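You operate a simulated robot arm through the tools that you are given. There is no shell and no other tool. Be economical: measure what you need, move in short steps, check, and stop when the job is done.

Carry out the task below with a simulated two-armed robot. There is one attempt and no reset: what you move stays moved.

## Task
Put the blue brush on the bulk carton away on the packs table. Shut the crumbs drawer. Take the blue pad on the white table and put it away on the planning desk. Take the cloth wad from the white table and leave it on top of the red cone. Hold the grey crate on the white table steady with one hand and put the white stack from the white table in it with the other. Put the blue stack on the white table away on the top of the mix table. Take the yellow t key and leave it in the green crate. The order is free.

Only the result counts: the job must be done as asked and must still hold three seconds after the hand-in. Knocking over, shifting, dropping, spilling or breaking anything else fails it. Flat cloth is picked up by pressing the open fingertips on it (5 to 10 N) and closing them slowly along it; thin cloth reads only 2 to 8 mm in the jaws.

## Robot
Two 6-joint arms with two-finger grippers on one trunk, on a base that drives. Base frame: it is fixed to the floor where the robot stands at the start and does not move with it; the origin is under the middle of the robot, x ahead of it, y to its left, z up. Lengths are in cm, angles in degrees, forces in N, time in s.
The left shoulder is at the start at [7, 17.6, 107.6], the right one opposite. With the tool pointing down near the work surface each hand reaches from about 48 to 80 cm from the robot's upright axis, wherever it stands, measured 20 degrees to its own side. Places, roughly: blue brush (13x5x5 cm) [80, -10, 90]; blue pad (6x9x4 cm) [-160, 690, 80]; blue stack (15x6x3 cm) [-160, 720, 80]; cloth wad (5x4x3 cm) [-170, 690, 80]; crumbs drawer [240, 200, 80]; green crate (40x26x12 cm) [-190, 740, 80]; grey crate (40x26x12 cm) [-130, 740, 80]; packs table (62x25 cm) [192, 274, 84]; planning desk [530, 860, 90]; red cone (7x7x6 cm) [-210, 680, 80]; top of the mix table [360, 1050, 80]; white stack (13x6x3 cm) [-190, 700, 80]; yellow t key [-200, 775, 75]. Payload 2.45 kg a hand.
Tool frame (each hand has its own): the origin (TCP) lies between the finger pads and is the grasp point; the fingertips stand 2.6 cm ahead of it; z points along the fingers, y is the line along which they close. Largest opening 9.6 cm; the body of the gripper starts 6.9 cm behind the TCP.
Orientation is that of the tool frame in the base frame, as a unit quaternion [x, y, z, w]. With the fingers straight down and closing along the base's y, the tool's x points along the base's -x, its y along +y and its z along -z.

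## Interface
- The arms move only by the tool play_rows. It takes "left_plan", "right_plan" or both (then of equal length, played together; a hand with none holds still); each is a list of rows, each an object (a shift or turn left out is 0, a gripper value left out holds the last) with "dr": the turn, a rotation vector about the tool's x, y, z in degrees, a list of three; "offset": the shift along the tool's x, y, z in m, a list of three; "hand": the gripper command, from -1 (shut) to 1 (fully open), values between in proportion. In form: [{"dr": [wx, wy, wz], "offset": [dx, dy, dz], "hand": hand}, ...]. A call has 1 to 20 rows; each row shifts and turns the commanded pose from where the row before left it, along the tool's axes as they then stand. Rows are played at 5 a second. More than 5 cm and 8.6 degrees between two rows, or a gripper value outside its range, and nothing of the call is played. A pose out of reach is approached as far as the arm can. The call stops where the force on the tool passes 40 N (or 10 N more than at its start, if that is more) or the arm is blocked; 0.2 s more then pass. The fingers move at their own pace and stop on an object; they squeeze with about 30 N. The grip force told is the motor's: it shows also when the fingers shut on nothing. Time passes only in rows, and 0.2 s behind the last, so rows that do not move let the fingers close. It gives the time, the measured TCP pose, the force on the tool (base axes), the opening and the grip force at its end, in the units of the frame above (readings bear some noise), with the torque about the TCP (base axes, N m) and any sound that the robot's microphone picked up.
- Cameras (640 x 400 px; columns grow to the right, rows downward): "scene" is now at [14.29, -1.14, 140.89]; the picture's right is [-0.11, -0.99, 0.00], its down [-0.46, 0.05, -0.89] and it looks along [0.88, -0.10, -0.46] (base axes); focal length 292 px, centre (320, 200). "left" rides on the left gripper at [8.2, -0.3, -9.8] in its tool frame; the picture's right is [0.04, 1.00, 0.00], its down [-0.73, 0.03, -0.68] and it looks along [-0.68, 0.03, 0.73] (tool axes); focal length 256 px, centre (320, 200). "right" rides on the right gripper at [8.2, 0.3, -9.8] in its tool frame; the picture's right is [-0.04, 1.00, 0.00], its down [-0.73, -0.03, -0.68] and it looks along [-0.68, -0.03, 0.73] (tool axes); focal length 256 px, centre (320, 200). There is no depth. A picture from a camera that has moved, and an enlarged one, comes with that camera's place and axes in the base frame and with its lens.
- grab_frame(camera): a new picture of that camera. No time passes.
- move_column(by): slides the trunk up (or, below 0, down) by that many cm; the arms and the scene camera ride with it, the base frame stays. It gives what a move gives, with no picture.
- steer(legs): drives the robot by 1 to 6 legs, each [ahead, left, turn to the left] in cm, cm and degrees, along the robot's own axes; the way and the turn of a leg run together, so that a leg with both is an arc; at most 150 cm and 180 degrees a leg. The arms and the cameras ride along, it lands a little off, and it stops where it bumps. It gives what a move gives.
- pan_tilt(pan, tilt): turns the head with the scene camera to pan (to the left, within 86 degrees either way) and tilt (down, from -29 to 69), counted from straight ahead of the robot. It gives what a move gives.
- enlarge(camera, box): a new picture of the part [left, top, right, bottom] of that camera's present view, enlarged. No time passes.
- job_done(): hands the job in; it is judged then, once.

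Go step by step. Nothing tells you exact positions but the pictures and the camera data: compare them with the known pose of the tool, close in by small moves and look again before you grip or let go. The budget is 196 turns and 192 pictures, counting those below and the enlarged ones. Unless the task says otherwise, let go and move clear before handing in, and close with one line.

The tools are called after "Request:" as name(argument=value, ...) on one line, values as JSON. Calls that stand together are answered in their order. play_rows: Moves the arms, as the interface text tells. Its arguments: {"type":"object","properties":{"left_plan":{"type":"array","items":{"type":"object","properties":{"dr":{"type":"array","items":{"type":"number"}},"offset":{"type":"array","items":{"type":"number"}},"hand":{"type":"number"}}}},"right_plan":{"type":"array","items":{"type":"object","properties":{"dr":{"type":"array","items":{"type":"number"}},"offset":{"type":"array","items":{"type":"number"}},"hand":{"type":"number"}}}}},"required":[]} The other tools are called the same way: move_column (by) slides the trunk up or down; steer (legs) drives the base; pan_tilt (pan, tilt) turns the head that bears the scene camera; grab_frame (camera) takes a picture; enlarge (camera, box) takes an enlarged picture of a part of a camera's view; job_done () hands the job in.

At the start:

```text
time: 0.0
left_ee_pos: [63.07, 13.46, 109.33]
left_ee_rot: [0.0, 1.0, 0.0, 0.0]
left_contact_force: [0.8, -0.7, 1.4]
left_torque: [-0.03, -0.03, 0.03]
left_finger_gap: 9.6
left_grasp_force: 0.1
right_ee_pos: [44.63, -29.67, 108.61]
right_ee_rot: [0.001, 1.0, 0.002, 0.0]
right_contact_force: [-0.3, -0.8, 0.3]
right_torque: [-0.02, -0.05, 0.05]
right_finger_gap: 9.6
right_grasp_force: 0.0
trunk travel left (down, up): [-56.0, 28.0]
robot x, y, heading: [-0.08, 0.23, 0.2]
head pan, tilt: [-6.5, 27.7]
```

scene: 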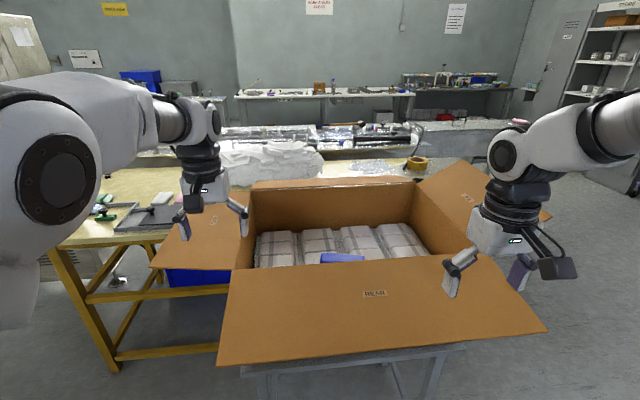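
right: 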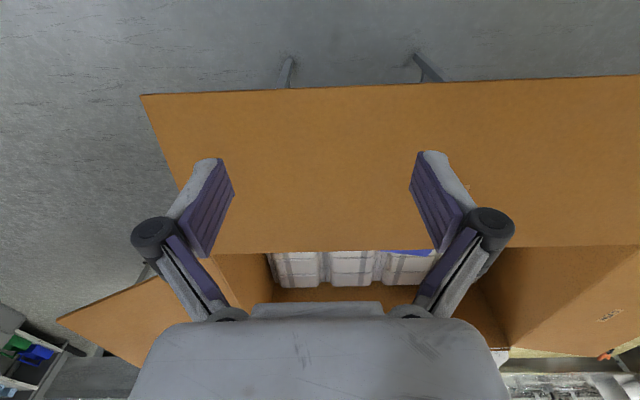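
left: 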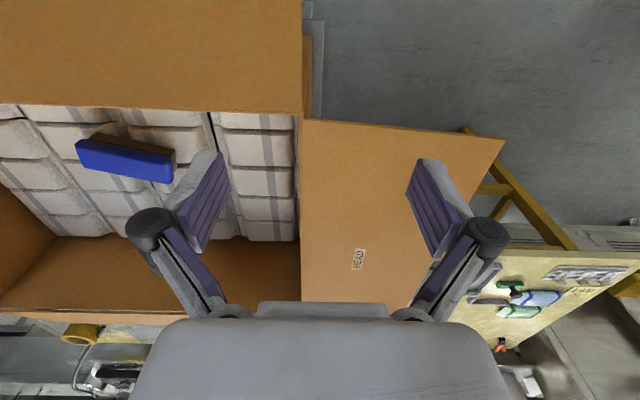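

I see the blue brush lying on the packs inside the carton, near [74, -11.5, 91]. I'll bring the right hand above it, with the left hand drawn back.

Request:
play_rows(right_plan=[{"offset": [0, 0, -0.04], "hand": 1}, {"offset": [-0.037, 0.023, 0]}, {"offset": [-0.037, 0.023, 0]}, {"offset": [-0.037, 0.023, 0]}, {"offset": [-0.037, 0.023, 0]}, {"offset": [-0.037, 0.023, 0]}, {"offset": [-0.037, 0.023, 0]}, {"offset": [-0.037, 0.023, 0]}, {"offset": [-0.037, 0.023, 0]}, {"dr": [0, 0, 8.2]}, {"dr": [0, 0, 8.2]}, {"dr": [0, 0, 8.2]}, {"dr": [0, 0, 8.2]}, {"dr": [0, 0, 8.2]}, {"dr": [0, 0, 8.2]}, {"dr": [0, 0, 8.2]}, {"dr": [0, 0, 8.2]}, {"dr": [0, 0, 8.2]}, {"dr": [0, 0, 8.2]}, {"dr": [0, 0, 8]}], left_plan=[{"offset": [0, 0, -0.04]}, {"offset": [0.02, 0.02, 0]}, {"offset": [0.02, 0.02, 0]}, {"offset": [0.02, 0.02, 0]}, {"offset": [0.02, 0.02, 0]}, {"offset": [0.02, 0.02, 0]}, {}, {}, {}, {}, {}, {}, {}, {}, {}, {}, {}, {}, {}, {}])

Request:
grab_frame(camera="right")

Request:
grab_frame(camera="scene")

```text
time: 4.2
left_ee_pos: [52.98, 23.73, 113.25]
left_ee_rot: [0.0, 1.0, 0.001, -0.001]
left_contact_force: [-0.5, 0.1, -0.1]
left_torque: [0.02, -0.03, 0.01]
left_finger_gap: 9.58
left_grasp_force: 0.1
right_ee_pos: [70.8, -13.55, 110.99]
right_ee_rot: [0.708, 0.707, 0.002, 0.0]
right_contact_force: [-0.3, -0.1, 0.3]
right_torque: [-0.01, 0.05, 0.03]
right_finger_gap: 9.6
right_grasp_force: 0.1
right hand out of reach, approached as far as the arm can: row 1, 8, 9
trunk travel left (down, up): [-56.0, 28.0]
robot x, y, heading: [0.04, -0.34, 0.2]
head pan, tilt: [-6.5, 27.7]
```

```text
188 pictures are left
camera right: at [70.97, -5.41, 120.76], right [1.0, -0.04, 0.0], down [-0.03, -0.73, 0.68], along [-0.03, -0.68, -0.74], focal length 256 px, centre (320, 200)
```

right: 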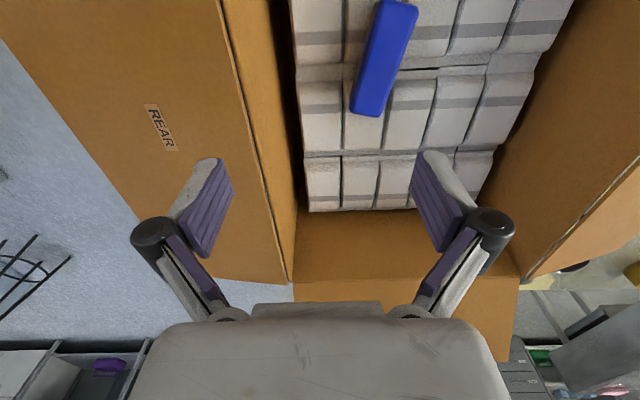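

```text
187 pictures are left
camera scene: at [14.31, -1.13, 140.89], right [-0.11, -0.99, 0.0], down [-0.46, 0.05, -0.89], along [0.88, -0.1, -0.46], focal length 292 px, centre (320, 200)
```

scene: 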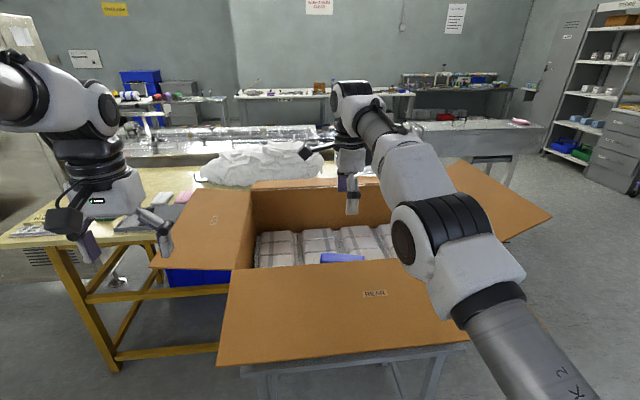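

The brush sits near [78, -14.6], turned about 13° from the y axis, which is slightly out of reach. I'll drive 8 cm ahead and then re-look.

Request:
steer(legs=[[8, 0, 0]])

Request:
play_rows(right_plan=[{"dr": [0, 0, 6.4]}, {"dr": [0, 0, 6.4]}, {"offset": [0, 0, 0.04]}, {"offset": [0, 0, 0.04]}])

Request:
grab_frame(camera="right")

```text
time: 5.3
left_ee_pos: [61.21, 23.67, 113.32]
left_ee_rot: [0.0, 1.0, 0.0, 0.0]
left_contact_force: [0.7, 0.1, 0.0]
left_torque: [0.03, 0.02, 0.05]
left_finger_gap: 9.6
left_grasp_force: 0.1
right_ee_pos: [78.89, -13.58, 110.94]
right_ee_rot: [0.707, 0.707, 0.001, -0.001]
right_contact_force: [-0.5, 0.1, 0.0]
right_torque: [0.01, 0.03, -0.01]
right_finger_gap: 9.6
right_grasp_force: 0.0
trunk travel left (down, up): [-56.0, 28.0]
robot x, y, heading: [8.2, -0.33, -0.3]
head pan, tilt: [-6.5, 27.7]
```

```text
time: 6.3
left_ee_pos: [61.18, 23.76, 113.33]
left_ee_rot: [0.0, 1.0, 0.0, 0.0]
left_contact_force: [-0.5, 1.3, -0.3]
left_torque: [-0.01, 0.01, 0.02]
left_finger_gap: 9.6
left_grasp_force: 0.0
right_ee_pos: [80.1, -13.28, 106.66]
right_ee_rot: [0.782, 0.624, 0.002, 0.0]
right_contact_force: [-0.2, 0.5, 0.5]
right_torque: [0.0, 0.01, 0.01]
right_finger_gap: 9.61
right_grasp_force: 0.0
right hand out of reach, approached as far as the arm can: row 3, 4
trunk travel left (down, up): [-56.0, 28.0]
robot x, y, heading: [7.8, -0.18, -0.1]
head pan, tilt: [-6.5, 27.7]
```

```text
186 pictures are left
camera right: at [82.14, -5.37, 116.41], right [0.97, -0.26, 0.0], down [-0.19, -0.71, 0.68], along [-0.18, -0.65, -0.74], focal length 256 px, centre (320, 200)
```

right: 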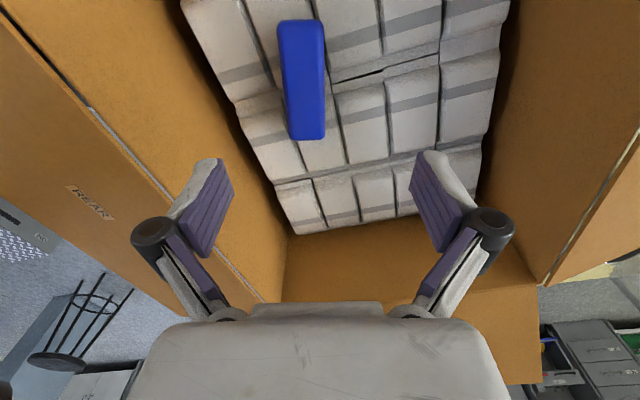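

The brush is now well aligned, with its centre near [77.4, -15, top 85.5]. I'll move over it and lower partway.

Request:
play_rows(right_plan=[{"offset": [-0.0225, -0.0226, 0]}, {"offset": [0, 0, 0.04]}, {"offset": [0, 0, 0.04]}, {"offset": [0, 0, 0.02]}, {}])

Request:
grab_frame(camera="right")

```text
time: 7.5
left_ee_pos: [61.12, 23.66, 113.27]
left_ee_rot: [0.0, 1.0, 0.0, 0.0]
left_contact_force: [-0.6, -0.3, 0.5]
left_torque: [-0.01, 0.0, 0.01]
left_finger_gap: 9.59
left_grasp_force: 0.1
right_ee_pos: [82.03, -13.09, 97.49]
right_ee_rot: [0.781, 0.625, 0.001, -0.001]
right_contact_force: [-0.2, -0.3, -0.5]
right_torque: [0.0, 0.02, 0.0]
right_finger_gap: 9.61
right_grasp_force: 0.0
right hand out of reach, approached as far as the arm can: row 1, 2, 3, 4
trunk travel left (down, up): [-56.0, 28.0]
robot x, y, heading: [8.16, -0.01, -0.0]
head pan, tilt: [-6.5, 27.7]
```

```text
185 pictures are left
camera right: at [84.2, -5.17, 107.27], right [0.97, -0.26, 0.0], down [-0.19, -0.71, 0.68], along [-0.18, -0.65, -0.73], focal length 256 px, centre (320, 200)
```

right: 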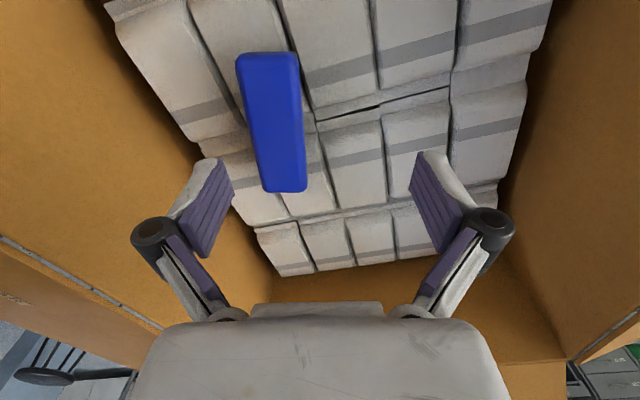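

The measured pose shows the command was beyond reach, so I'll step again toward [77.2, -15.4] and check.

Request:
play_rows(right_plan=[{"offset": [-0.0165, -0.021, 0]}, {"offset": [-0.0165, -0.021, 0]}, {"dr": [0, 0, 2]}, {}])

Request:
grab_frame(camera="right")

```text
time: 8.5
left_ee_pos: [61.15, 23.68, 113.25]
left_ee_rot: [0.0, 1.0, -0.001, 0.002]
left_contact_force: [-0.6, 0.8, 0.1]
left_torque: [0.01, -0.02, -0.02]
left_finger_gap: 9.61
left_grasp_force: 0.0
right_ee_pos: [77.15, -15.29, 97.68]
right_ee_rot: [0.792, 0.61, 0.002, 0.001]
right_contact_force: [-0.3, -0.5, 0.5]
right_torque: [-0.02, -0.04, 0.0]
right_finger_gap: 9.59
right_grasp_force: 0.0
right hand out of reach, approached as far as the arm can: row 1
trunk travel left (down, up): [-56.0, 28.0]
robot x, y, heading: [8.09, -0.06, -0.2]
head pan, tilt: [-6.5, 27.7]
```

```text
184 pictures are left
camera right: at [79.46, -7.55, 107.44], right [0.96, -0.29, 0.0], down [-0.22, -0.7, 0.68], along [-0.2, -0.65, -0.74], focal length 256 px, centre (320, 200)
```

right: 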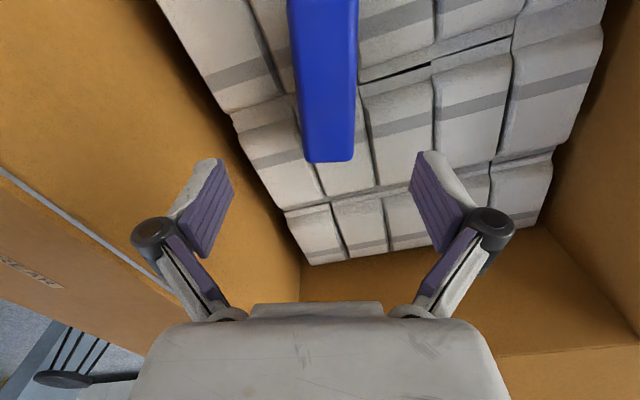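

The brush is centred between the fingers. I'll lower to about z 83.7 and close.

Request:
play_rows(right_plan=[{"offset": [0, 0, 0.04]}, {"offset": [0, 0, 0.04]}, {"offset": [0, 0, 0.03]}, {"offset": [0, 0, 0.015]}, {"offset": [0, 0, 0.015]}, {}, {"hand": -1}, {}, {}, {}])

Request:
grab_frame(camera="right")

```text
time: 9.6
left_ee_pos: [60.87, 23.65, 113.33]
left_ee_rot: [0.001, 1.0, -0.001, 0.001]
left_contact_force: [1.0, 0.2, 0.4]
left_torque: [0.03, 0.07, 0.02]
left_finger_gap: 9.61
left_grasp_force: 0.0
right_ee_pos: [77.23, -15.26, 84.97]
right_ee_rot: [0.792, 0.61, 0.004, 0.003]
right_contact_force: [-16.8, 2.8, 31.6]
right_torque: [0.14, 1.91, -0.05]
right_finger_gap: 9.62
right_grasp_force: 0.2
trunk travel left (down, up): [-56.0, 28.0]
robot x, y, heading: [7.91, -0.23, -0.3]
head pan, tilt: [-6.5, 27.7]
stopped in row 5 (right hand): the force on the tool passed its limit at 47 N (the readings are from after the stop); the commanded pose is now the measured one
```

```text
183 pictures are left
camera right: at [79.52, -7.54, 94.74], right [0.96, -0.29, 0.01], down [-0.22, -0.7, 0.68], along [-0.19, -0.65, -0.74], focal length 256 px, centre (320, 200)
```

right: 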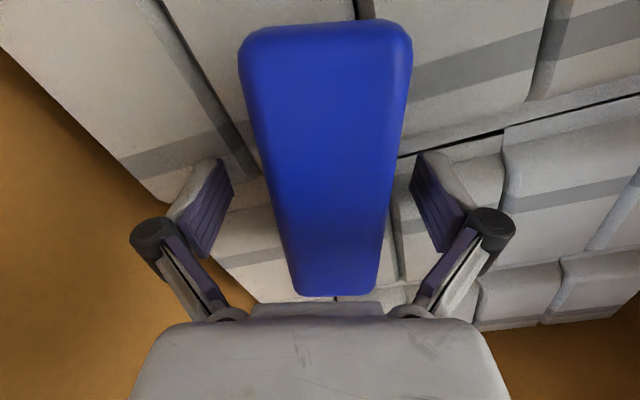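

A fingertip is on a pack at z 82.4. I'll raise slightly and close on the brush.

Request:
play_rows(right_plan=[{"offset": [0, 0, -0.006]}, {}, {"hand": -1}, {}, {}, {}])

Request:
grab_frame(camera="right")

```text
time: 10.5
left_ee_pos: [60.44, 23.81, 113.64]
left_ee_rot: [0.0, 1.0, -0.001, 0.004]
left_contact_force: [0.5, -0.1, -0.2]
left_torque: [0.02, 0.05, 0.02]
left_finger_gap: 9.62
left_grasp_force: 0.1
right_ee_pos: [77.01, -15.13, 86.36]
right_ee_rot: [0.792, 0.61, 0.006, 0.004]
right_contact_force: [-24.3, 6.2, 52.0]
right_torque: [0.05, 2.14, -0.2]
right_finger_gap: 4.44
right_grasp_force: 30.0
trunk travel left (down, up): [-56.0, 28.0]
robot x, y, heading: [8.26, 0.09, 0.1]
head pan, tilt: [-6.5, 27.7]
stopped in row 4 (right hand): the force on the tool passed its limit at 54 N (the readings are from after the stop); the commanded pose is now the measured one
```

```text
182 pictures are left
camera right: at [79.15, -7.41, 96.19], right [0.96, -0.29, 0.01], down [-0.23, -0.7, 0.67], along [-0.19, -0.65, -0.74], focal length 256 px, centre (320, 200)
```

right: 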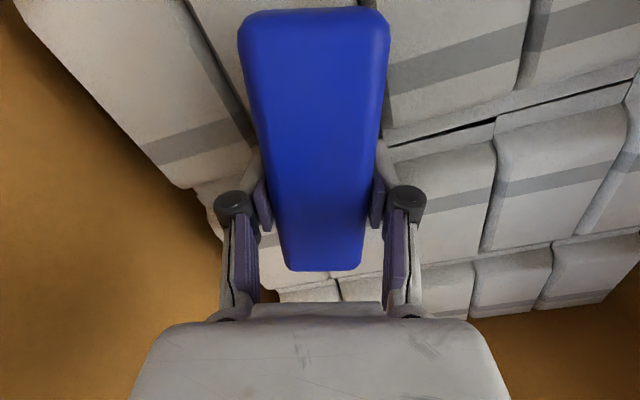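

The brush is gripped (gap 4.4 cm) and the force is from the tips on the pack. I'll lift it straight up.

Request:
play_rows(right_plan=[{"offset": [0, 0, -0.01]}, {"offset": [0, 0, -0.02]}, {"offset": [0, 0, -0.04]}, {"offset": [0, 0, -0.04]}, {"offset": [0, 0, -0.04]}, {"offset": [0, 0, -0.04]}, {"offset": [0, 0, -0.04]}, {}])

Request:
grab_frame(camera="right")

Request:
pan_tilt(pan=50, tilt=22)

Request:
grab_frame(camera="scene")

```text
time: 12.3
left_ee_pos: [61.17, 23.62, 113.21]
left_ee_rot: [0.0, 1.0, 0.0, 0.0]
left_contact_force: [0.5, 0.5, 0.1]
left_torque: [-0.01, -0.02, -0.01]
left_finger_gap: 9.6
left_grasp_force: 0.0
right_ee_pos: [77.37, -15.44, 108.37]
right_ee_rot: [0.792, 0.61, 0.003, 0.001]
right_contact_force: [-0.2, 0.9, -1.5]
right_torque: [-0.02, -0.02, 0.0]
right_finger_gap: 4.37
right_grasp_force: 30.0
trunk travel left (down, up): [-56.0, 28.0]
robot x, y, heading: [8.57, 0.08, 0.1]
head pan, tilt: [-6.5, 27.7]
```

```text
181 pictures are left
camera right: at [79.62, -7.6, 118.21], right [0.96, -0.29, 0.01], down [-0.22, -0.7, 0.68], along [-0.2, -0.65, -0.74], focal length 256 px, centre (320, 200)
```

right: 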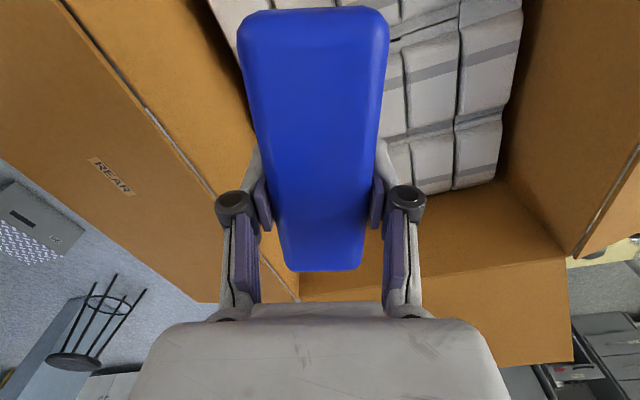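

```text
time: 13.6
left_ee_pos: [61.24, 23.62, 113.32]
left_ee_rot: [0.0, 1.0, 0.0, 0.0]
left_contact_force: [0.7, 0.9, -0.2]
left_torque: [0.01, 0.04, 0.02]
left_finger_gap: 9.6
left_grasp_force: 0.0
right_ee_pos: [77.43, -15.34, 108.4]
right_ee_rot: [0.792, 0.61, 0.003, 0.001]
right_contact_force: [-0.7, -0.6, -0.4]
right_torque: [-0.02, 0.02, 0.01]
right_finger_gap: 4.39
right_grasp_force: 30.4
trunk travel left (down, up): [-56.0, 28.0]
robot x, y, heading: [8.03, -0.02, 0.1]
head pan, tilt: [50.0, 22.0]
```

```text
180 pictures are left
camera scene: at [19.38, 7.01, 141.8], right [0.77, -0.64, 0.0], down [-0.24, -0.29, -0.93], along [0.6, 0.71, -0.37], focal length 292 px, centre (320, 200)
```

scene: 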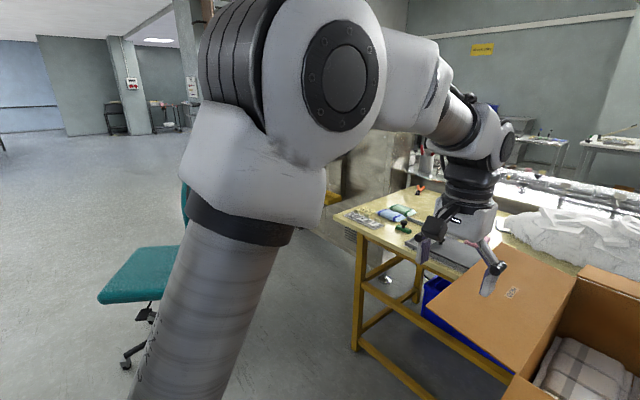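

The brush is held. I'll raise the trunk, back out, and look around to find the packs table.

Request:
move_column(by=8)

Request:
steer(legs=[[-50, 0, 0], [0, 0, 45]])

Request:
pan_tilt(pan=0, tilt=15)

Request:
grab_frame(camera="scene")

```text
time: 14.7
left_ee_pos: [61.17, 23.72, 121.18]
left_ee_rot: [0.0, 1.0, 0.0, 0.0]
left_contact_force: [-0.1, 0.2, 0.4]
left_torque: [0.01, -0.03, -0.01]
left_finger_gap: 9.58
left_grasp_force: 0.1
right_ee_pos: [77.49, -15.32, 116.3]
right_ee_rot: [0.792, 0.61, 0.003, 0.001]
right_contact_force: [-0.5, -0.5, -1.4]
right_torque: [-0.03, 0.0, 0.01]
right_finger_gap: 4.39
right_grasp_force: 30.2
trunk travel left (down, up): [-64.0, 20.0]
robot x, y, heading: [8.13, -0.21, -0.1]
head pan, tilt: [50.0, 22.0]
```

```text
time: 19.7
left_ee_pos: [-21.49, 54.64, 121.08]
left_ee_rot: [-0.393, 0.92, 0.0, 0.0]
left_contact_force: [-0.3, 0.6, 0.0]
left_torque: [0.04, -0.02, -0.04]
left_finger_gap: 9.58
left_grasp_force: 0.1
right_ee_pos: [17.69, 39.35, 116.32]
right_ee_rot: [0.489, 0.872, 0.003, 0.0]
right_contact_force: [-0.2, -0.4, -0.5]
right_torque: [-0.02, -0.02, -0.03]
right_finger_gap: 4.38
right_grasp_force: 30.4
trunk travel left (down, up): [-64.0, 20.0]
robot x, y, heading: [-41.16, 0.03, 46.2]
head pan, tilt: [50.0, 22.0]
```

```text
time: 20.9
left_ee_pos: [-21.55, 54.56, 121.18]
left_ee_rot: [-0.393, 0.92, 0.0, 0.0]
left_contact_force: [-0.1, -0.8, 0.1]
left_torque: [0.01, -0.01, 0.0]
left_finger_gap: 9.61
left_grasp_force: 0.2
right_ee_pos: [17.82, 39.47, 116.44]
right_ee_rot: [0.488, 0.873, 0.003, 0.001]
right_contact_force: [-0.3, 0.5, -1.3]
right_torque: [0.0, 0.0, 0.0]
right_finger_gap: 4.38
right_grasp_force: 29.7
trunk travel left (down, up): [-64.0, 20.0]
robot x, y, heading: [-41.32, 0.05, 46.2]
head pan, tilt: [0.0, 15.0]
```

```text
179 pictures are left
camera scene: at [-31.0, 10.32, 150.94], right [0.72, -0.69, 0.0], down [-0.18, -0.19, -0.97], along [0.67, 0.7, -0.26], focal length 292 px, centre (320, 200)
```

scene: 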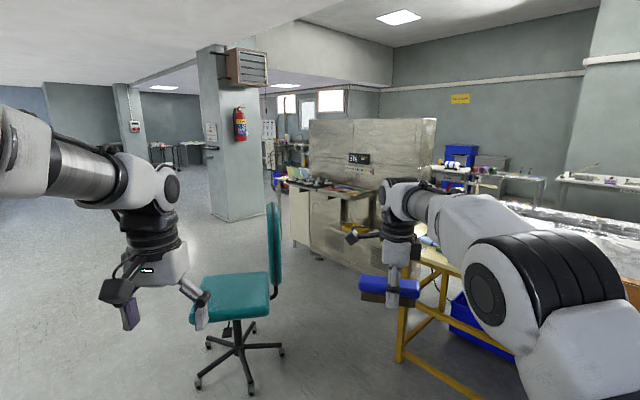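

I'll enlarge the counter area to tell the packs table and the drawer apart.

Request:
enlarge(camera="scene", box=[240, 110, 480, 260])

```text
2.67 times, centred on (360, 185) of scene
camera zoom: at [-31.0, 10.32, 150.94], right [0.72, -0.69, 0.0], down [-0.18, -0.19, -0.97], along [0.67, 0.7, -0.26], focal length 779 px, centre (213, 240)
```

zoom: 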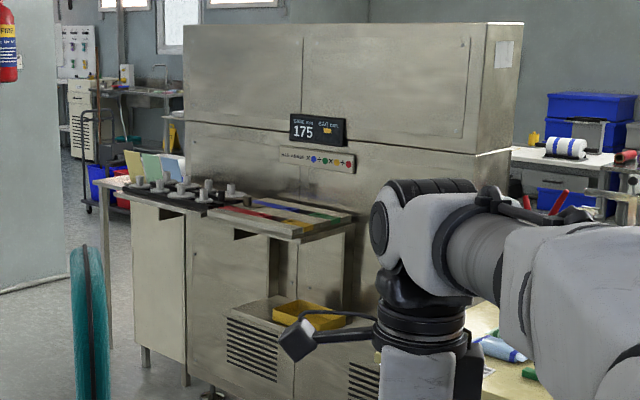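

The machine with the packs table and drawer is ahead-right, with a chair in between. I'll go round the chair on the left side.

Request:
steer(legs=[[0, 0, 43.8], [130, 0, 0], [120, 0, 0], [0, 0, -60]])

Request:
grab_frame(camera="scene")

```text
time: 37.9
left_ee_pos: [-16.36, 296.82, 121.26]
left_ee_rot: [-0.267, 0.964, 0.0, 0.001]
left_contact_force: [-0.4, -0.1, 0.6]
left_torque: [-0.03, -0.01, -0.01]
left_finger_gap: 9.6
left_grasp_force: 0.0
right_ee_pos: [17.64, 271.77, 116.43]
right_ee_rot: [0.599, 0.8, 0.003, 0.001]
right_contact_force: [-0.1, 0.2, -1.4]
right_torque: [-0.04, -0.02, 0.03]
right_finger_gap: 4.38
right_grasp_force: 29.5
trunk travel left (down, up): [-64.0, 20.0]
robot x, y, heading: [-49.36, 249.31, 30.8]
head pan, tilt: [0.0, 15.0]
```

```text
177 pictures are left
camera scene: at [-36.99, 256.52, 150.94], right [0.52, -0.86, 0.0], down [-0.22, -0.13, -0.97], along [0.83, 0.5, -0.26], focal length 292 px, centre (320, 200)
```

scene: 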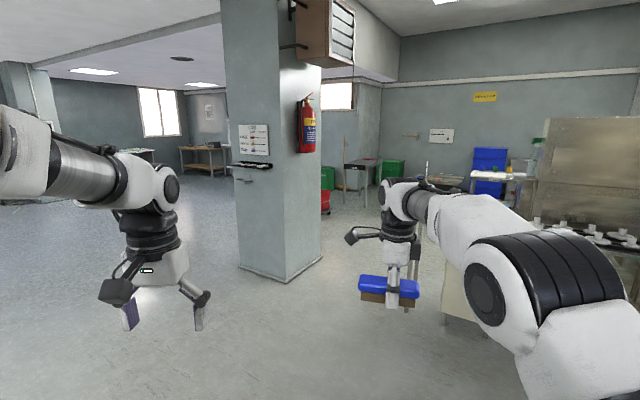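

The counter is to the right. I'll turn toward it.

Request:
steer(legs=[[0, 0, -28], [50, 0, 0]])

Request:
pan_tilt(pan=-5, tilt=22)

Request:
grab_frame(camera="scene")

```text
time: 42.2
left_ee_pos: [51.86, 279.39, 121.37]
left_ee_rot: [-0.033, 0.999, 0.0, 0.001]
left_contact_force: [0.3, 0.5, 0.0]
left_torque: [0.03, 0.0, 0.06]
left_finger_gap: 9.61
left_grasp_force: 0.0
right_ee_pos: [70.48, 241.45, 116.43]
right_ee_rot: [0.772, 0.636, 0.003, 0.001]
right_contact_force: [0.1, 0.1, -1.3]
right_torque: [-0.03, -0.02, -0.02]
right_finger_gap: 4.39
right_grasp_force: 29.4
trunk travel left (down, up): [-64.0, 20.0]
robot x, y, heading: [0.58, 252.11, 3.7]
head pan, tilt: [0.0, 15.0]
```

```text
time: 42.9
left_ee_pos: [52.01, 279.39, 121.24]
left_ee_rot: [-0.033, 0.999, 0.001, -0.001]
left_contact_force: [0.2, 0.3, 0.1]
left_torque: [-0.01, 0.04, -0.03]
left_finger_gap: 9.62
left_grasp_force: 0.0
right_ee_pos: [70.6, 241.4, 116.39]
right_ee_rot: [0.772, 0.636, 0.003, 0.001]
right_contact_force: [0.6, -0.7, -0.6]
right_torque: [0.04, 0.02, 0.02]
right_finger_gap: 4.4
right_grasp_force: 30.0
trunk travel left (down, up): [-64.0, 20.0]
robot x, y, heading: [0.61, 252.13, 4.0]
head pan, tilt: [-5.0, 22.0]
```

```text
176 pictures are left
camera scene: at [15.08, 252.25, 149.8], right [-0.02, -1.0, 0.0], down [-0.37, 0.01, -0.93], along [0.93, -0.02, -0.37], focal length 292 px, centre (320, 200)
```

scene: 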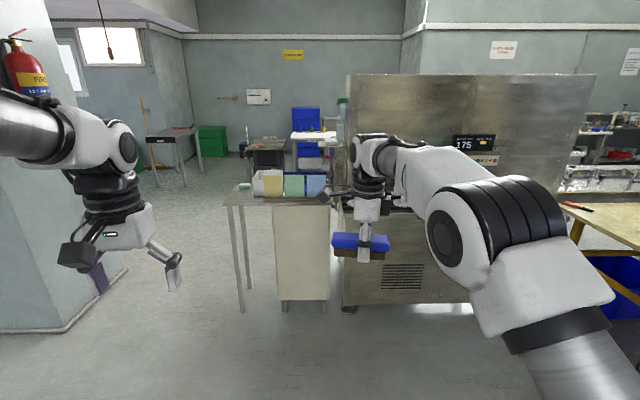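

The packs table (with small packs and colour cards on it) is ahead at x≈180–205, y≈243–305. I'll go closer to find a free spot.

Request:
steer(legs=[[80, 25, -3.5]])

Request:
pan_tilt(pan=0, tilt=35)

Request:
grab_frame(camera="scene")

Request:
grab_frame(camera="left")

```text
time: 47.4
left_ee_pos: [133.77, 305.43, 121.34]
left_ee_rot: [-0.011, 1.0, 0.0, 0.001]
left_contact_force: [1.2, 0.4, 0.2]
left_torque: [-0.02, 0.01, -0.02]
left_finger_gap: 9.6
left_grasp_force: 0.0
right_ee_pos: [150.76, 266.75, 116.48]
right_ee_rot: [0.786, 0.618, 0.002, 0.001]
right_contact_force: [0.2, 0.5, -1.6]
right_torque: [0.02, 0.02, -0.02]
right_finger_gap: 4.41
right_grasp_force: 30.2
trunk travel left (down, up): [-64.0, 20.0]
robot x, y, heading: [81.46, 280.65, 1.2]
head pan, tilt: [-5.0, 22.0]
```

```text
time: 48.2
left_ee_pos: [133.71, 305.4, 121.2]
left_ee_rot: [-0.01, 1.0, 0.0, -0.001]
left_contact_force: [-0.2, -0.3, -0.4]
left_torque: [-0.01, -0.01, 0.0]
left_finger_gap: 9.6
left_grasp_force: 0.0
right_ee_pos: [150.76, 266.73, 116.43]
right_ee_rot: [0.786, 0.618, 0.003, 0.001]
right_contact_force: [0.4, 0.4, -1.4]
right_torque: [0.02, 0.0, -0.04]
right_finger_gap: 4.4
right_grasp_force: 30.2
trunk travel left (down, up): [-64.0, 20.0]
robot x, y, heading: [81.61, 280.57, 1.2]
head pan, tilt: [0.0, 35.0]
```

```text
175 pictures are left
camera scene: at [95.33, 280.84, 147.74], right [0.02, -1.0, 0.0], down [-0.57, -0.01, -0.82], along [0.82, 0.02, -0.57], focal length 292 px, centre (320, 200)
```

scene: 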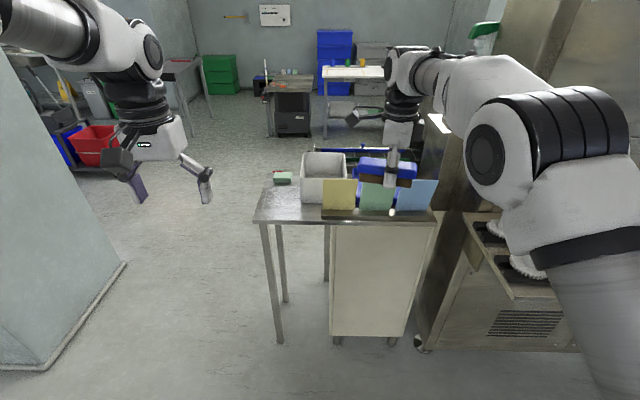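

```text
174 pictures are left
camera left: at [125.71, 305.15, 131.02], right [-0.06, 1.0, 0.0], down [0.73, 0.05, 0.68], along [0.68, 0.04, -0.73], focal length 256 px, centre (320, 200)
```

left: 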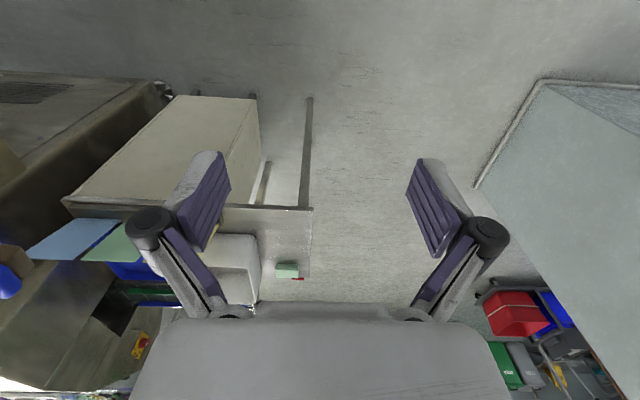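

The free spot is the left front end of the packs table, around [182, 296]. I'll drive so the right hand comes above it, holding the brush along y.

Request:
steer(legs=[[0, 29, -1.2], [31, 0, 0]])

Request:
grab_frame(camera="scene")

Request:
grab_frame(camera="right")

```text
time: 51.8
left_ee_pos: [165.28, 331.82, 121.27]
left_ee_rot: [0.006, 1.0, 0.0, 0.0]
left_contact_force: [0.1, 0.3, 0.0]
left_torque: [-0.02, 0.0, -0.02]
left_finger_gap: 9.6
left_grasp_force: 0.0
right_ee_pos: [180.89, 292.63, 116.49]
right_ee_rot: [0.795, 0.606, 0.004, 0.002]
right_contact_force: [0.0, -1.0, -0.5]
right_torque: [-0.05, 0.01, -0.02]
right_finger_gap: 4.38
right_grasp_force: 30.7
trunk travel left (down, up): [-64.0, 20.0]
robot x, y, heading: [112.15, 309.04, -0.3]
head pan, tilt: [0.0, 35.0]
```

```text
173 pictures are left
camera scene: at [125.92, 308.52, 147.75], right [-0.01, -1.0, 0.0], down [-0.57, 0.01, -0.82], along [0.82, -0.01, -0.57], focal length 292 px, centre (320, 200)
```

scene: 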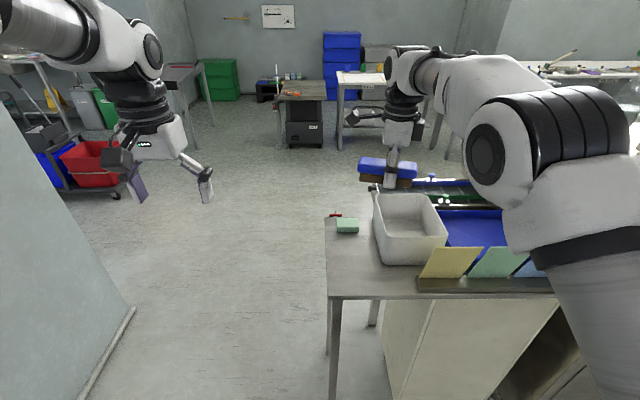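

```text
172 pictures are left
camera right: at [183.23, 300.38, 126.26], right [0.95, -0.3, 0.01], down [-0.23, -0.7, 0.68], along [-0.2, -0.65, -0.74], focal length 256 px, centre (320, 200)
```

right: 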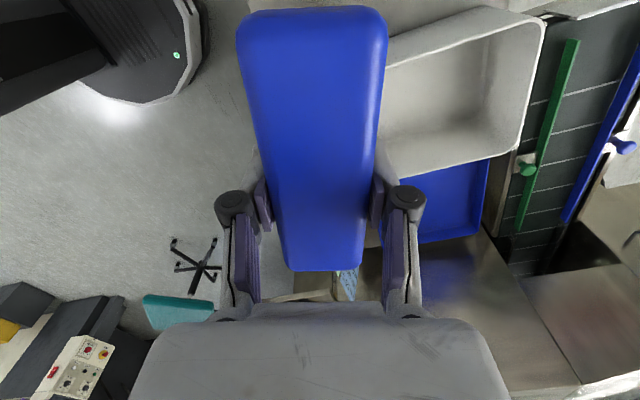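

The bin begins at y<290 and the table edge is at y 305. I'll square the brush to y, centre it at [180.3, 295] and lower to about z 94.

Request:
play_rows(right_plan=[{"dr": [0, 0, -7.7]}, {"dr": [0, 0, -7.7]}, {"offset": [0.0237, -0.006, 0]}, {"offset": [0, 0, 0.04]}, {"offset": [0, 0, 0.04]}, {"offset": [0, 0, 0.04]}, {"offset": [0, 0, 0.04]}, {"offset": [0, 0, 0.04]}, {"offset": [0, 0, 0.025]}, {}])

Request:
grab_frame(camera="scene")

Request:
grab_frame(camera="right")

```text
time: 54.0
left_ee_pos: [165.29, 331.91, 121.13]
left_ee_rot: [0.006, 1.0, 0.001, 0.0]
left_contact_force: [-1.1, -0.4, 0.0]
left_torque: [0.0, -0.02, -0.01]
left_finger_gap: 9.6
left_grasp_force: 0.1
right_ee_pos: [180.56, 295.07, 93.96]
right_ee_rot: [0.707, 0.708, 0.003, 0.001]
right_contact_force: [-0.2, 0.3, -0.7]
right_torque: [0.02, 0.03, 0.03]
right_finger_gap: 4.39
right_grasp_force: 30.1
trunk travel left (down, up): [-64.0, 20.0]
robot x, y, heading: [111.96, 309.08, -0.6]
head pan, tilt: [0.0, 35.0]
```

```text
171 pictures are left
camera scene: at [125.98, 308.53, 147.75], right [-0.01, -1.0, 0.0], down [-0.57, 0.01, -0.82], along [0.82, -0.01, -0.57], focal length 292 px, centre (320, 200)
```

scene: 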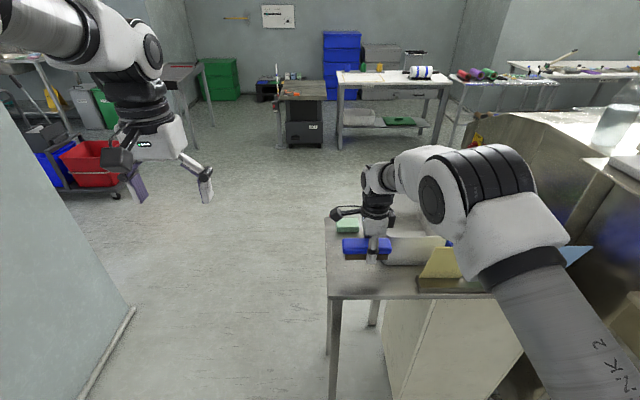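

```text
170 pictures are left
camera right: at [180.56, 303.25, 103.85], right [1.0, -0.04, 0.01], down [-0.03, -0.73, 0.68], along [-0.02, -0.68, -0.74], focal length 256 px, centre (320, 200)
```

right: 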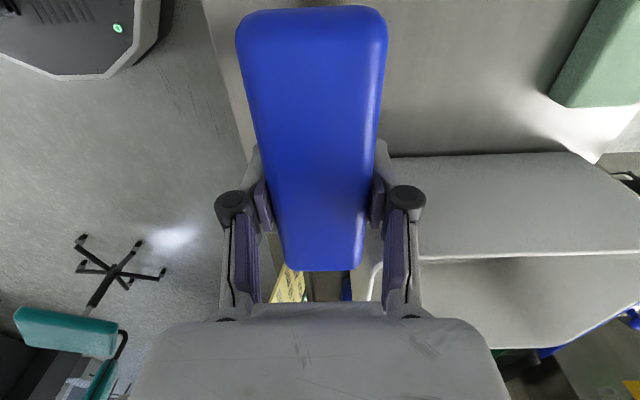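

The placement looks clear on all sides. I'll lower gently until contact.

Request:
play_rows(right_plan=[{"offset": [0, 0, 0.025]}, {"offset": [0, 0, 0.015]}, {"offset": [0, 0, 0.008]}, {"offset": [0, 0, 0.006]}, {"offset": [0, 0, 0.004]}, {}])

Request:
enlarge(camera="scene", box=[310, 200, 470, 300])

```text
time: 55.4
left_ee_pos: [165.3, 331.81, 121.17]
left_ee_rot: [0.006, 1.0, 0.0, 0.0]
left_contact_force: [0.0, -0.2, -0.2]
left_torque: [0.01, 0.02, -0.02]
left_finger_gap: 9.62
left_grasp_force: 0.1
right_ee_pos: [180.49, 295.1, 88.12]
right_ee_rot: [0.707, 0.707, 0.003, 0.003]
right_contact_force: [-0.4, 0.1, -0.9]
right_torque: [0.01, 0.01, 0.03]
right_finger_gap: 4.42
right_grasp_force: 29.8
trunk travel left (down, up): [-64.0, 20.0]
robot x, y, heading: [111.85, 308.68, -0.5]
head pan, tilt: [0.0, 35.0]
```

```text
4.00 times, centred on (390, 250) of scene
camera zoom: at [126.02, 308.53, 147.74], right [-0.01, -1.0, 0.0], down [-0.57, 0.01, -0.82], along [0.82, -0.01, -0.57], focal length 1169 px, centre (40, 0)
```

zoom: 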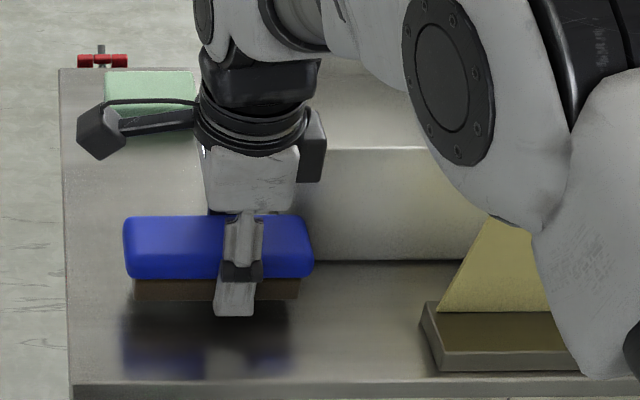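

Still about a centimetre of air under the brush. I'll continue gently.

Request:
play_rows(right_plan=[{"offset": [0, 0, 0.005]}, {"offset": [0, 0, 0.004]}, {"offset": [0, 0, 0.003]}, {"offset": [0, 0, 0.003]}, {}])

Request:
enlarge(camera="scene", box=[310, 200, 470, 300])

```text
time: 56.6
left_ee_pos: [165.28, 331.88, 121.16]
left_ee_rot: [0.007, 1.0, 0.0, 0.0]
left_contact_force: [0.9, -0.9, 0.6]
left_torque: [0.0, -0.03, -0.03]
left_finger_gap: 9.6
left_grasp_force: 0.2
right_ee_pos: [180.54, 295.17, 86.53]
right_ee_rot: [0.707, 0.707, 0.003, 0.001]
right_contact_force: [-0.6, -0.4, 0.0]
right_torque: [-0.03, -0.02, 0.0]
right_finger_gap: 4.39
right_grasp_force: 30.3
trunk travel left (down, up): [-64.0, 20.0]
robot x, y, heading: [111.98, 308.9, -0.5]
head pan, tilt: [0.0, 35.0]
```

```text
4.00 times, centred on (390, 250) of scene
camera zoom: at [126.02, 308.53, 147.74], right [-0.01, -1.0, 0.0], down [-0.57, 0.01, -0.82], along [0.82, -0.01, -0.57], focal length 1169 px, centre (40, 0)
```

zoom: 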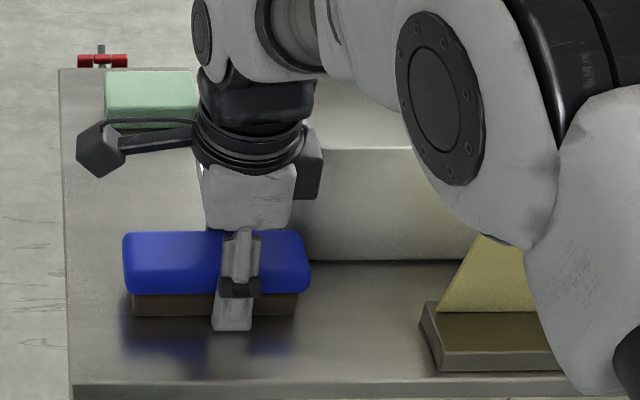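

Request:
play_rows(right_plan=[{"offset": [0, 0, 0.004]}, {"offset": [0, 0, 0.003]}, {"offset": [0, 0, 0.003]}, {}])

Request:
enlarge(camera="scene", box=[310, 200, 470, 300])

```text
time: 57.4
left_ee_pos: [164.97, 332.0, 121.38]
left_ee_rot: [0.005, 1.0, -0.001, 0.002]
left_contact_force: [0.9, 0.5, -0.3]
left_torque: [0.03, 0.05, 0.02]
left_finger_gap: 9.61
left_grasp_force: 0.0
right_ee_pos: [180.65, 295.12, 86.44]
right_ee_rot: [0.708, 0.707, 0.009, 0.006]
right_contact_force: [-8.5, 0.2, 20.8]
right_torque: [0.09, 0.8, -0.08]
right_finger_gap: 4.42
right_grasp_force: 29.9
trunk travel left (down, up): [-64.0, 20.0]
robot x, y, heading: [111.9, 308.92, -0.3]
head pan, tilt: [0.0, 35.0]
stopped in row 3 (right hand): the force on the tool passed its limit at 43 N (the readings are from after the stop); the commanded pose is now the measured one
```

```text
4.00 times, centred on (390, 250) of scene
camera zoom: at [125.58, 308.61, 147.79], right [-0.01, -1.0, 0.0], down [-0.57, 0.01, -0.82], along [0.82, -0.01, -0.57], focal length 1169 px, centre (40, 0)
```

zoom: 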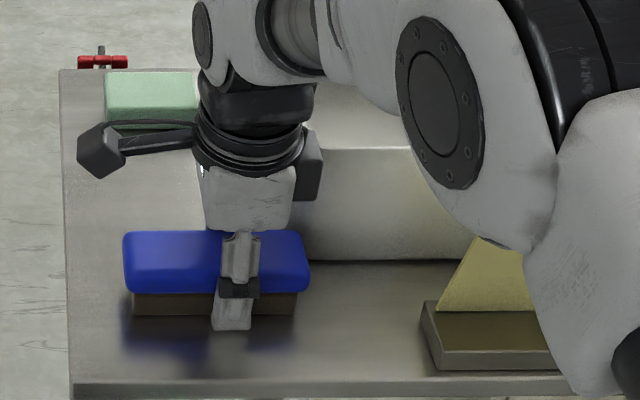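

The fingertips rest on the table (top z≈83.8) and the brush is just above it. I'll open part way and retreat upward.

Request:
play_rows(right_plan=[{"offset": [0, 0, -0.001]}, {"hand": -0.02}, {"hand": 0.1}, {"hand": 0.4}, {}, {"offset": [0, 0, -0.02]}, {"offset": [0, 0, -0.04]}, {"offset": [0, 0, -0.05]}, {"offset": [0, 0, -0.05]}, {"offset": [0, 0, -0.05]}, {"offset": [0, 0, -0.05]}, {}])

Request:
grab_frame(camera="scene")

```text
time: 60.0
left_ee_pos: [165.45, 331.83, 121.3]
left_ee_rot: [0.006, 1.0, -0.001, 0.0]
left_contact_force: [0.2, 0.9, -0.6]
left_torque: [-0.01, 0.01, -0.01]
left_finger_gap: 9.6
left_grasp_force: 0.0
right_ee_pos: [180.47, 295.22, 112.27]
right_ee_rot: [0.708, 0.706, 0.007, 0.004]
right_contact_force: [0.0, -0.4, 0.8]
right_torque: [-0.01, -0.02, -0.04]
right_finger_gap: 6.7
right_grasp_force: 0.1
trunk travel left (down, up): [-64.0, 20.0]
robot x, y, heading: [111.91, 308.86, -0.8]
head pan, tilt: [0.0, 35.0]
```

```text
166 pictures are left
camera scene: at [126.11, 308.53, 147.73], right [-0.01, -1.0, 0.0], down [-0.57, 0.01, -0.82], along [0.82, -0.01, -0.57], focal length 292 px, centre (320, 200)
```

scene: 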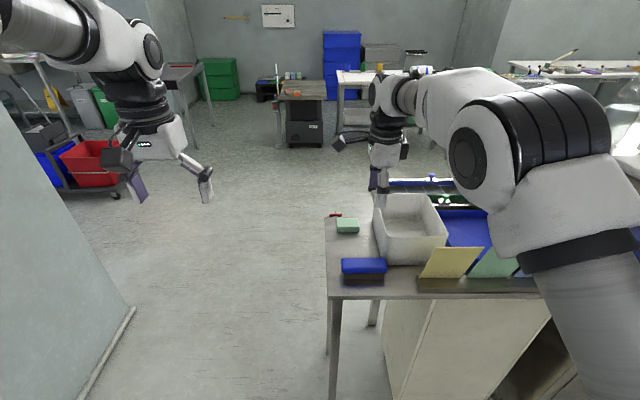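

The brush rests on the packs table. Now I'll back off and go look at the crumbs drawer.

Request:
steer(legs=[[-35, 0, 0.5], [0, -70, 0]])

Request:
pan_tilt(pan=-20, tilt=25)

Request:
grab_frame(camera="scene")

Request:
grab_frame(camera="left")

```text
time: 65.7
left_ee_pos: [129.6, 262.34, 121.33]
left_ee_rot: [0.009, 1.0, -0.001, 0.0]
left_contact_force: [0.6, -0.6, -0.9]
left_torque: [0.01, -0.01, -0.02]
left_finger_gap: 9.62
left_grasp_force: 0.0
right_ee_pos: [144.57, 225.57, 112.39]
right_ee_rot: [0.709, 0.705, 0.007, 0.005]
right_contact_force: [-0.7, -0.8, 0.3]
right_torque: [0.01, 0.02, 0.01]
right_finger_gap: 6.71
right_grasp_force: 0.0
trunk travel left (down, up): [-64.0, 20.0]
robot x, y, heading: [76.24, 239.27, -0.8]
head pan, tilt: [0.0, 35.0]
```

```text
time: 66.5
left_ee_pos: [129.58, 262.25, 121.24]
left_ee_rot: [0.007, 1.0, -0.001, 0.0]
left_contact_force: [-0.3, -0.9, -1.3]
left_torque: [-0.02, -0.01, 0.01]
left_finger_gap: 9.6
left_grasp_force: 0.1
right_ee_pos: [144.74, 225.52, 112.23]
right_ee_rot: [0.709, 0.706, 0.008, 0.005]
right_contact_force: [-0.7, -0.5, 0.4]
right_torque: [0.0, -0.03, 0.02]
right_finger_gap: 6.73
right_grasp_force: 0.0
trunk travel left (down, up): [-64.0, 20.0]
robot x, y, heading: [76.11, 239.16, -0.7]
head pan, tilt: [-20.0, 25.0]
```

```text
165 pictures are left
camera scene: at [90.08, 236.07, 149.32], right [-0.36, -0.93, 0.0], down [-0.4, 0.15, -0.91], along [0.85, -0.32, -0.42], focal length 292 px, centre (320, 200)
```

scene: 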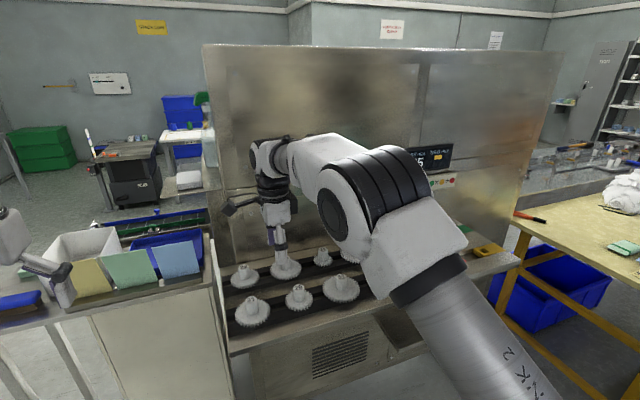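

```text
164 pictures are left
camera left: at [121.53, 262.36, 131.04], right [-0.02, 1.0, 0.0], down [0.73, 0.02, 0.68], along [0.68, 0.02, -0.73], focal length 256 px, centre (320, 200)
```

left: 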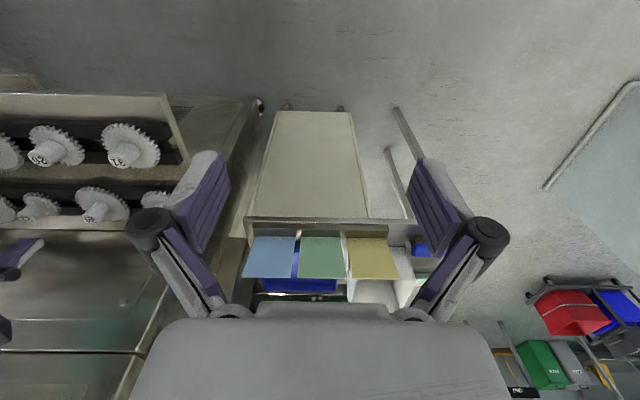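

The right arm hides the machine face, so I'll fold it back and look again.

Request:
play_rows(right_plan=[{"offset": [-0.027, -0.03, 0], "hand": 1}, {"offset": [-0.027, -0.03, 0]}, {"offset": [-0.027, -0.03, 0]}, {"offset": [-0.027, -0.03, 0]}, {"offset": [-0.027, -0.03, 0]}, {"offset": [-0.027, -0.03, 0]}, {"offset": [-0.027, -0.01, 0]}, {"dr": [0, 0, -8.4]}, {"dr": [0, 0, -8.4]}, {"dr": [0, 0, -8.4]}, {"dr": [0, 0, -8.4]}, {"dr": [0, 0, -8.4]}, {"dr": [0, 0, -8.4]}, {"dr": [0, 0, -8.4]}, {"dr": [0, 0, -8.4]}, {"dr": [0, 0, -8.4]}, {"dr": [0, 0, -8.4]}, {"dr": [0, 0, -6]}])

Request:
grab_frame(camera="scene")

```text
time: 70.3
left_ee_pos: [129.58, 262.25, 121.28]
left_ee_rot: [0.008, 1.0, 0.0, 0.0]
left_contact_force: [0.2, -0.2, -0.9]
left_torque: [0.02, -0.01, 0.03]
left_finger_gap: 9.62
left_grasp_force: 0.1
right_ee_pos: [125.61, 206.82, 111.89]
right_ee_rot: [0.002, 1.0, 0.002, 0.008]
right_contact_force: [0.0, 0.2, 0.8]
right_torque: [0.01, 0.0, -0.03]
right_finger_gap: 9.62
right_grasp_force: 0.0
trunk travel left (down, up): [-64.0, 20.0]
robot x, y, heading: [76.19, 239.44, -1.3]
head pan, tilt: [-20.0, 25.0]
```

```text
163 pictures are left
camera scene: at [90.07, 236.05, 149.32], right [-0.36, -0.93, 0.0], down [-0.4, 0.15, -0.91], along [0.85, -0.32, -0.42], focal length 292 px, centre (320, 200)
```

scene: 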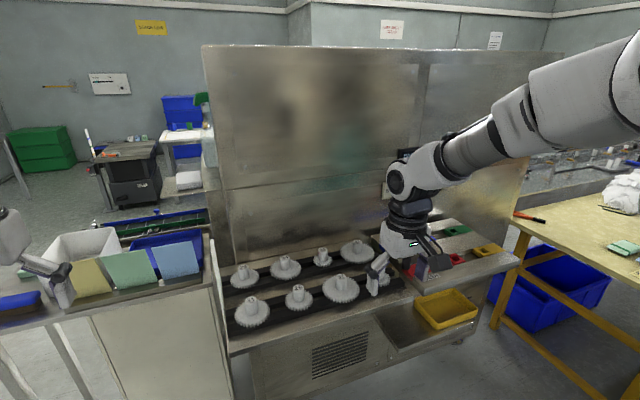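

Request:
enlarge(camera="scene", box=[340, 200, 560, 360])

Request:
pan_tilt(pan=-40, tilt=30)

Request:
grab_frame(camera="scene")

```text
2.50 times, centred on (450, 280) of scene
camera zoom: at [90.07, 236.05, 149.32], right [-0.36, -0.93, 0.0], down [-0.4, 0.15, -0.91], along [0.85, -0.32, -0.42], focal length 730 px, centre (-5, 0)
```

zoom: 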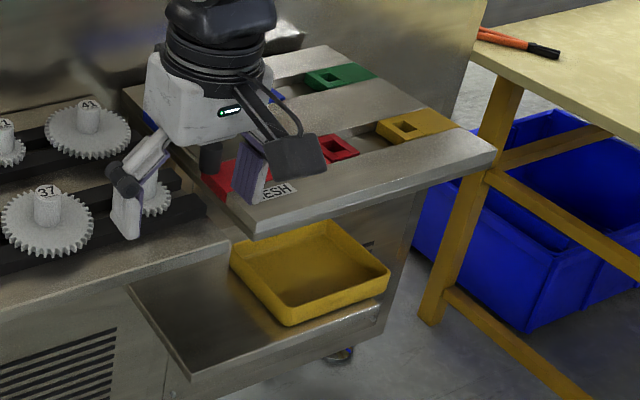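

```text
time: 71.1
left_ee_pos: [129.64, 262.27, 121.35]
left_ee_rot: [0.007, 1.0, 0.0, -0.001]
left_contact_force: [-0.2, 0.1, -0.3]
left_torque: [0.01, 0.01, -0.01]
left_finger_gap: 9.59
left_grasp_force: 0.0
right_ee_pos: [125.61, 206.79, 111.79]
right_ee_rot: [0.004, 1.0, 0.001, 0.008]
right_contact_force: [-0.5, 1.0, -0.1]
right_torque: [-0.03, -0.04, 0.0]
right_finger_gap: 9.62
right_grasp_force: 0.1
trunk travel left (down, up): [-64.0, 20.0]
robot x, y, heading: [76.58, 239.46, -0.9]
head pan, tilt: [-40.0, 30.0]
```

```text
161 pictures are left
camera scene: at [88.3, 233.43, 148.52], right [-0.65, -0.76, 0.0], down [-0.38, 0.33, -0.87], along [0.65, -0.57, -0.5], focal length 292 px, centre (320, 200)
```

scene: 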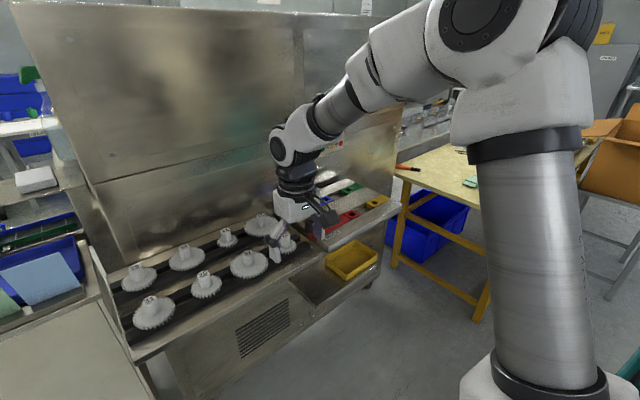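

Request:
grab_frame(camera="right")

Request:
enlarge(camera="scene", box=[280, 160, 400, 310])

```text
160 pictures are left
camera right: at [117.16, 207.11, 121.52], right [0.05, 1.0, 0.0], down [0.72, -0.04, 0.69], along [0.69, -0.03, -0.72], focal length 256 px, centre (320, 200)
```

right: 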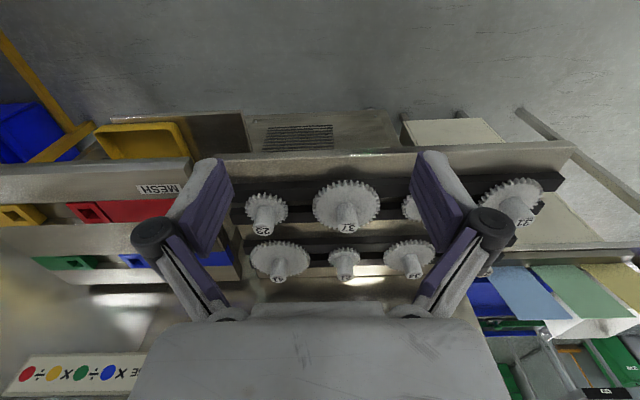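

```text
2.67 times, centred on (340, 235) of scene
camera zoom: at [88.3, 233.43, 148.52], right [-0.65, -0.76, 0.0], down [-0.38, 0.33, -0.87], along [0.65, -0.57, -0.5], focal length 779 px, centre (267, 107)
```

zoom: 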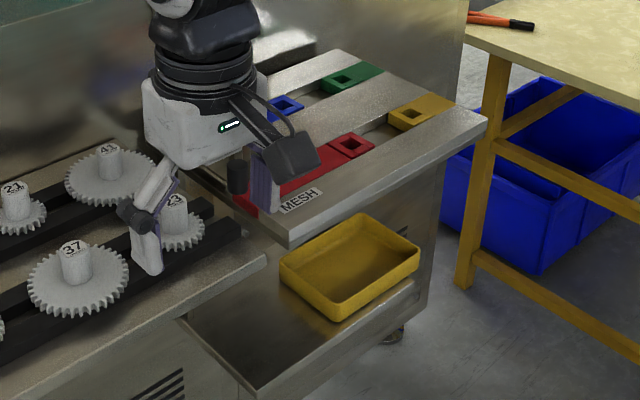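

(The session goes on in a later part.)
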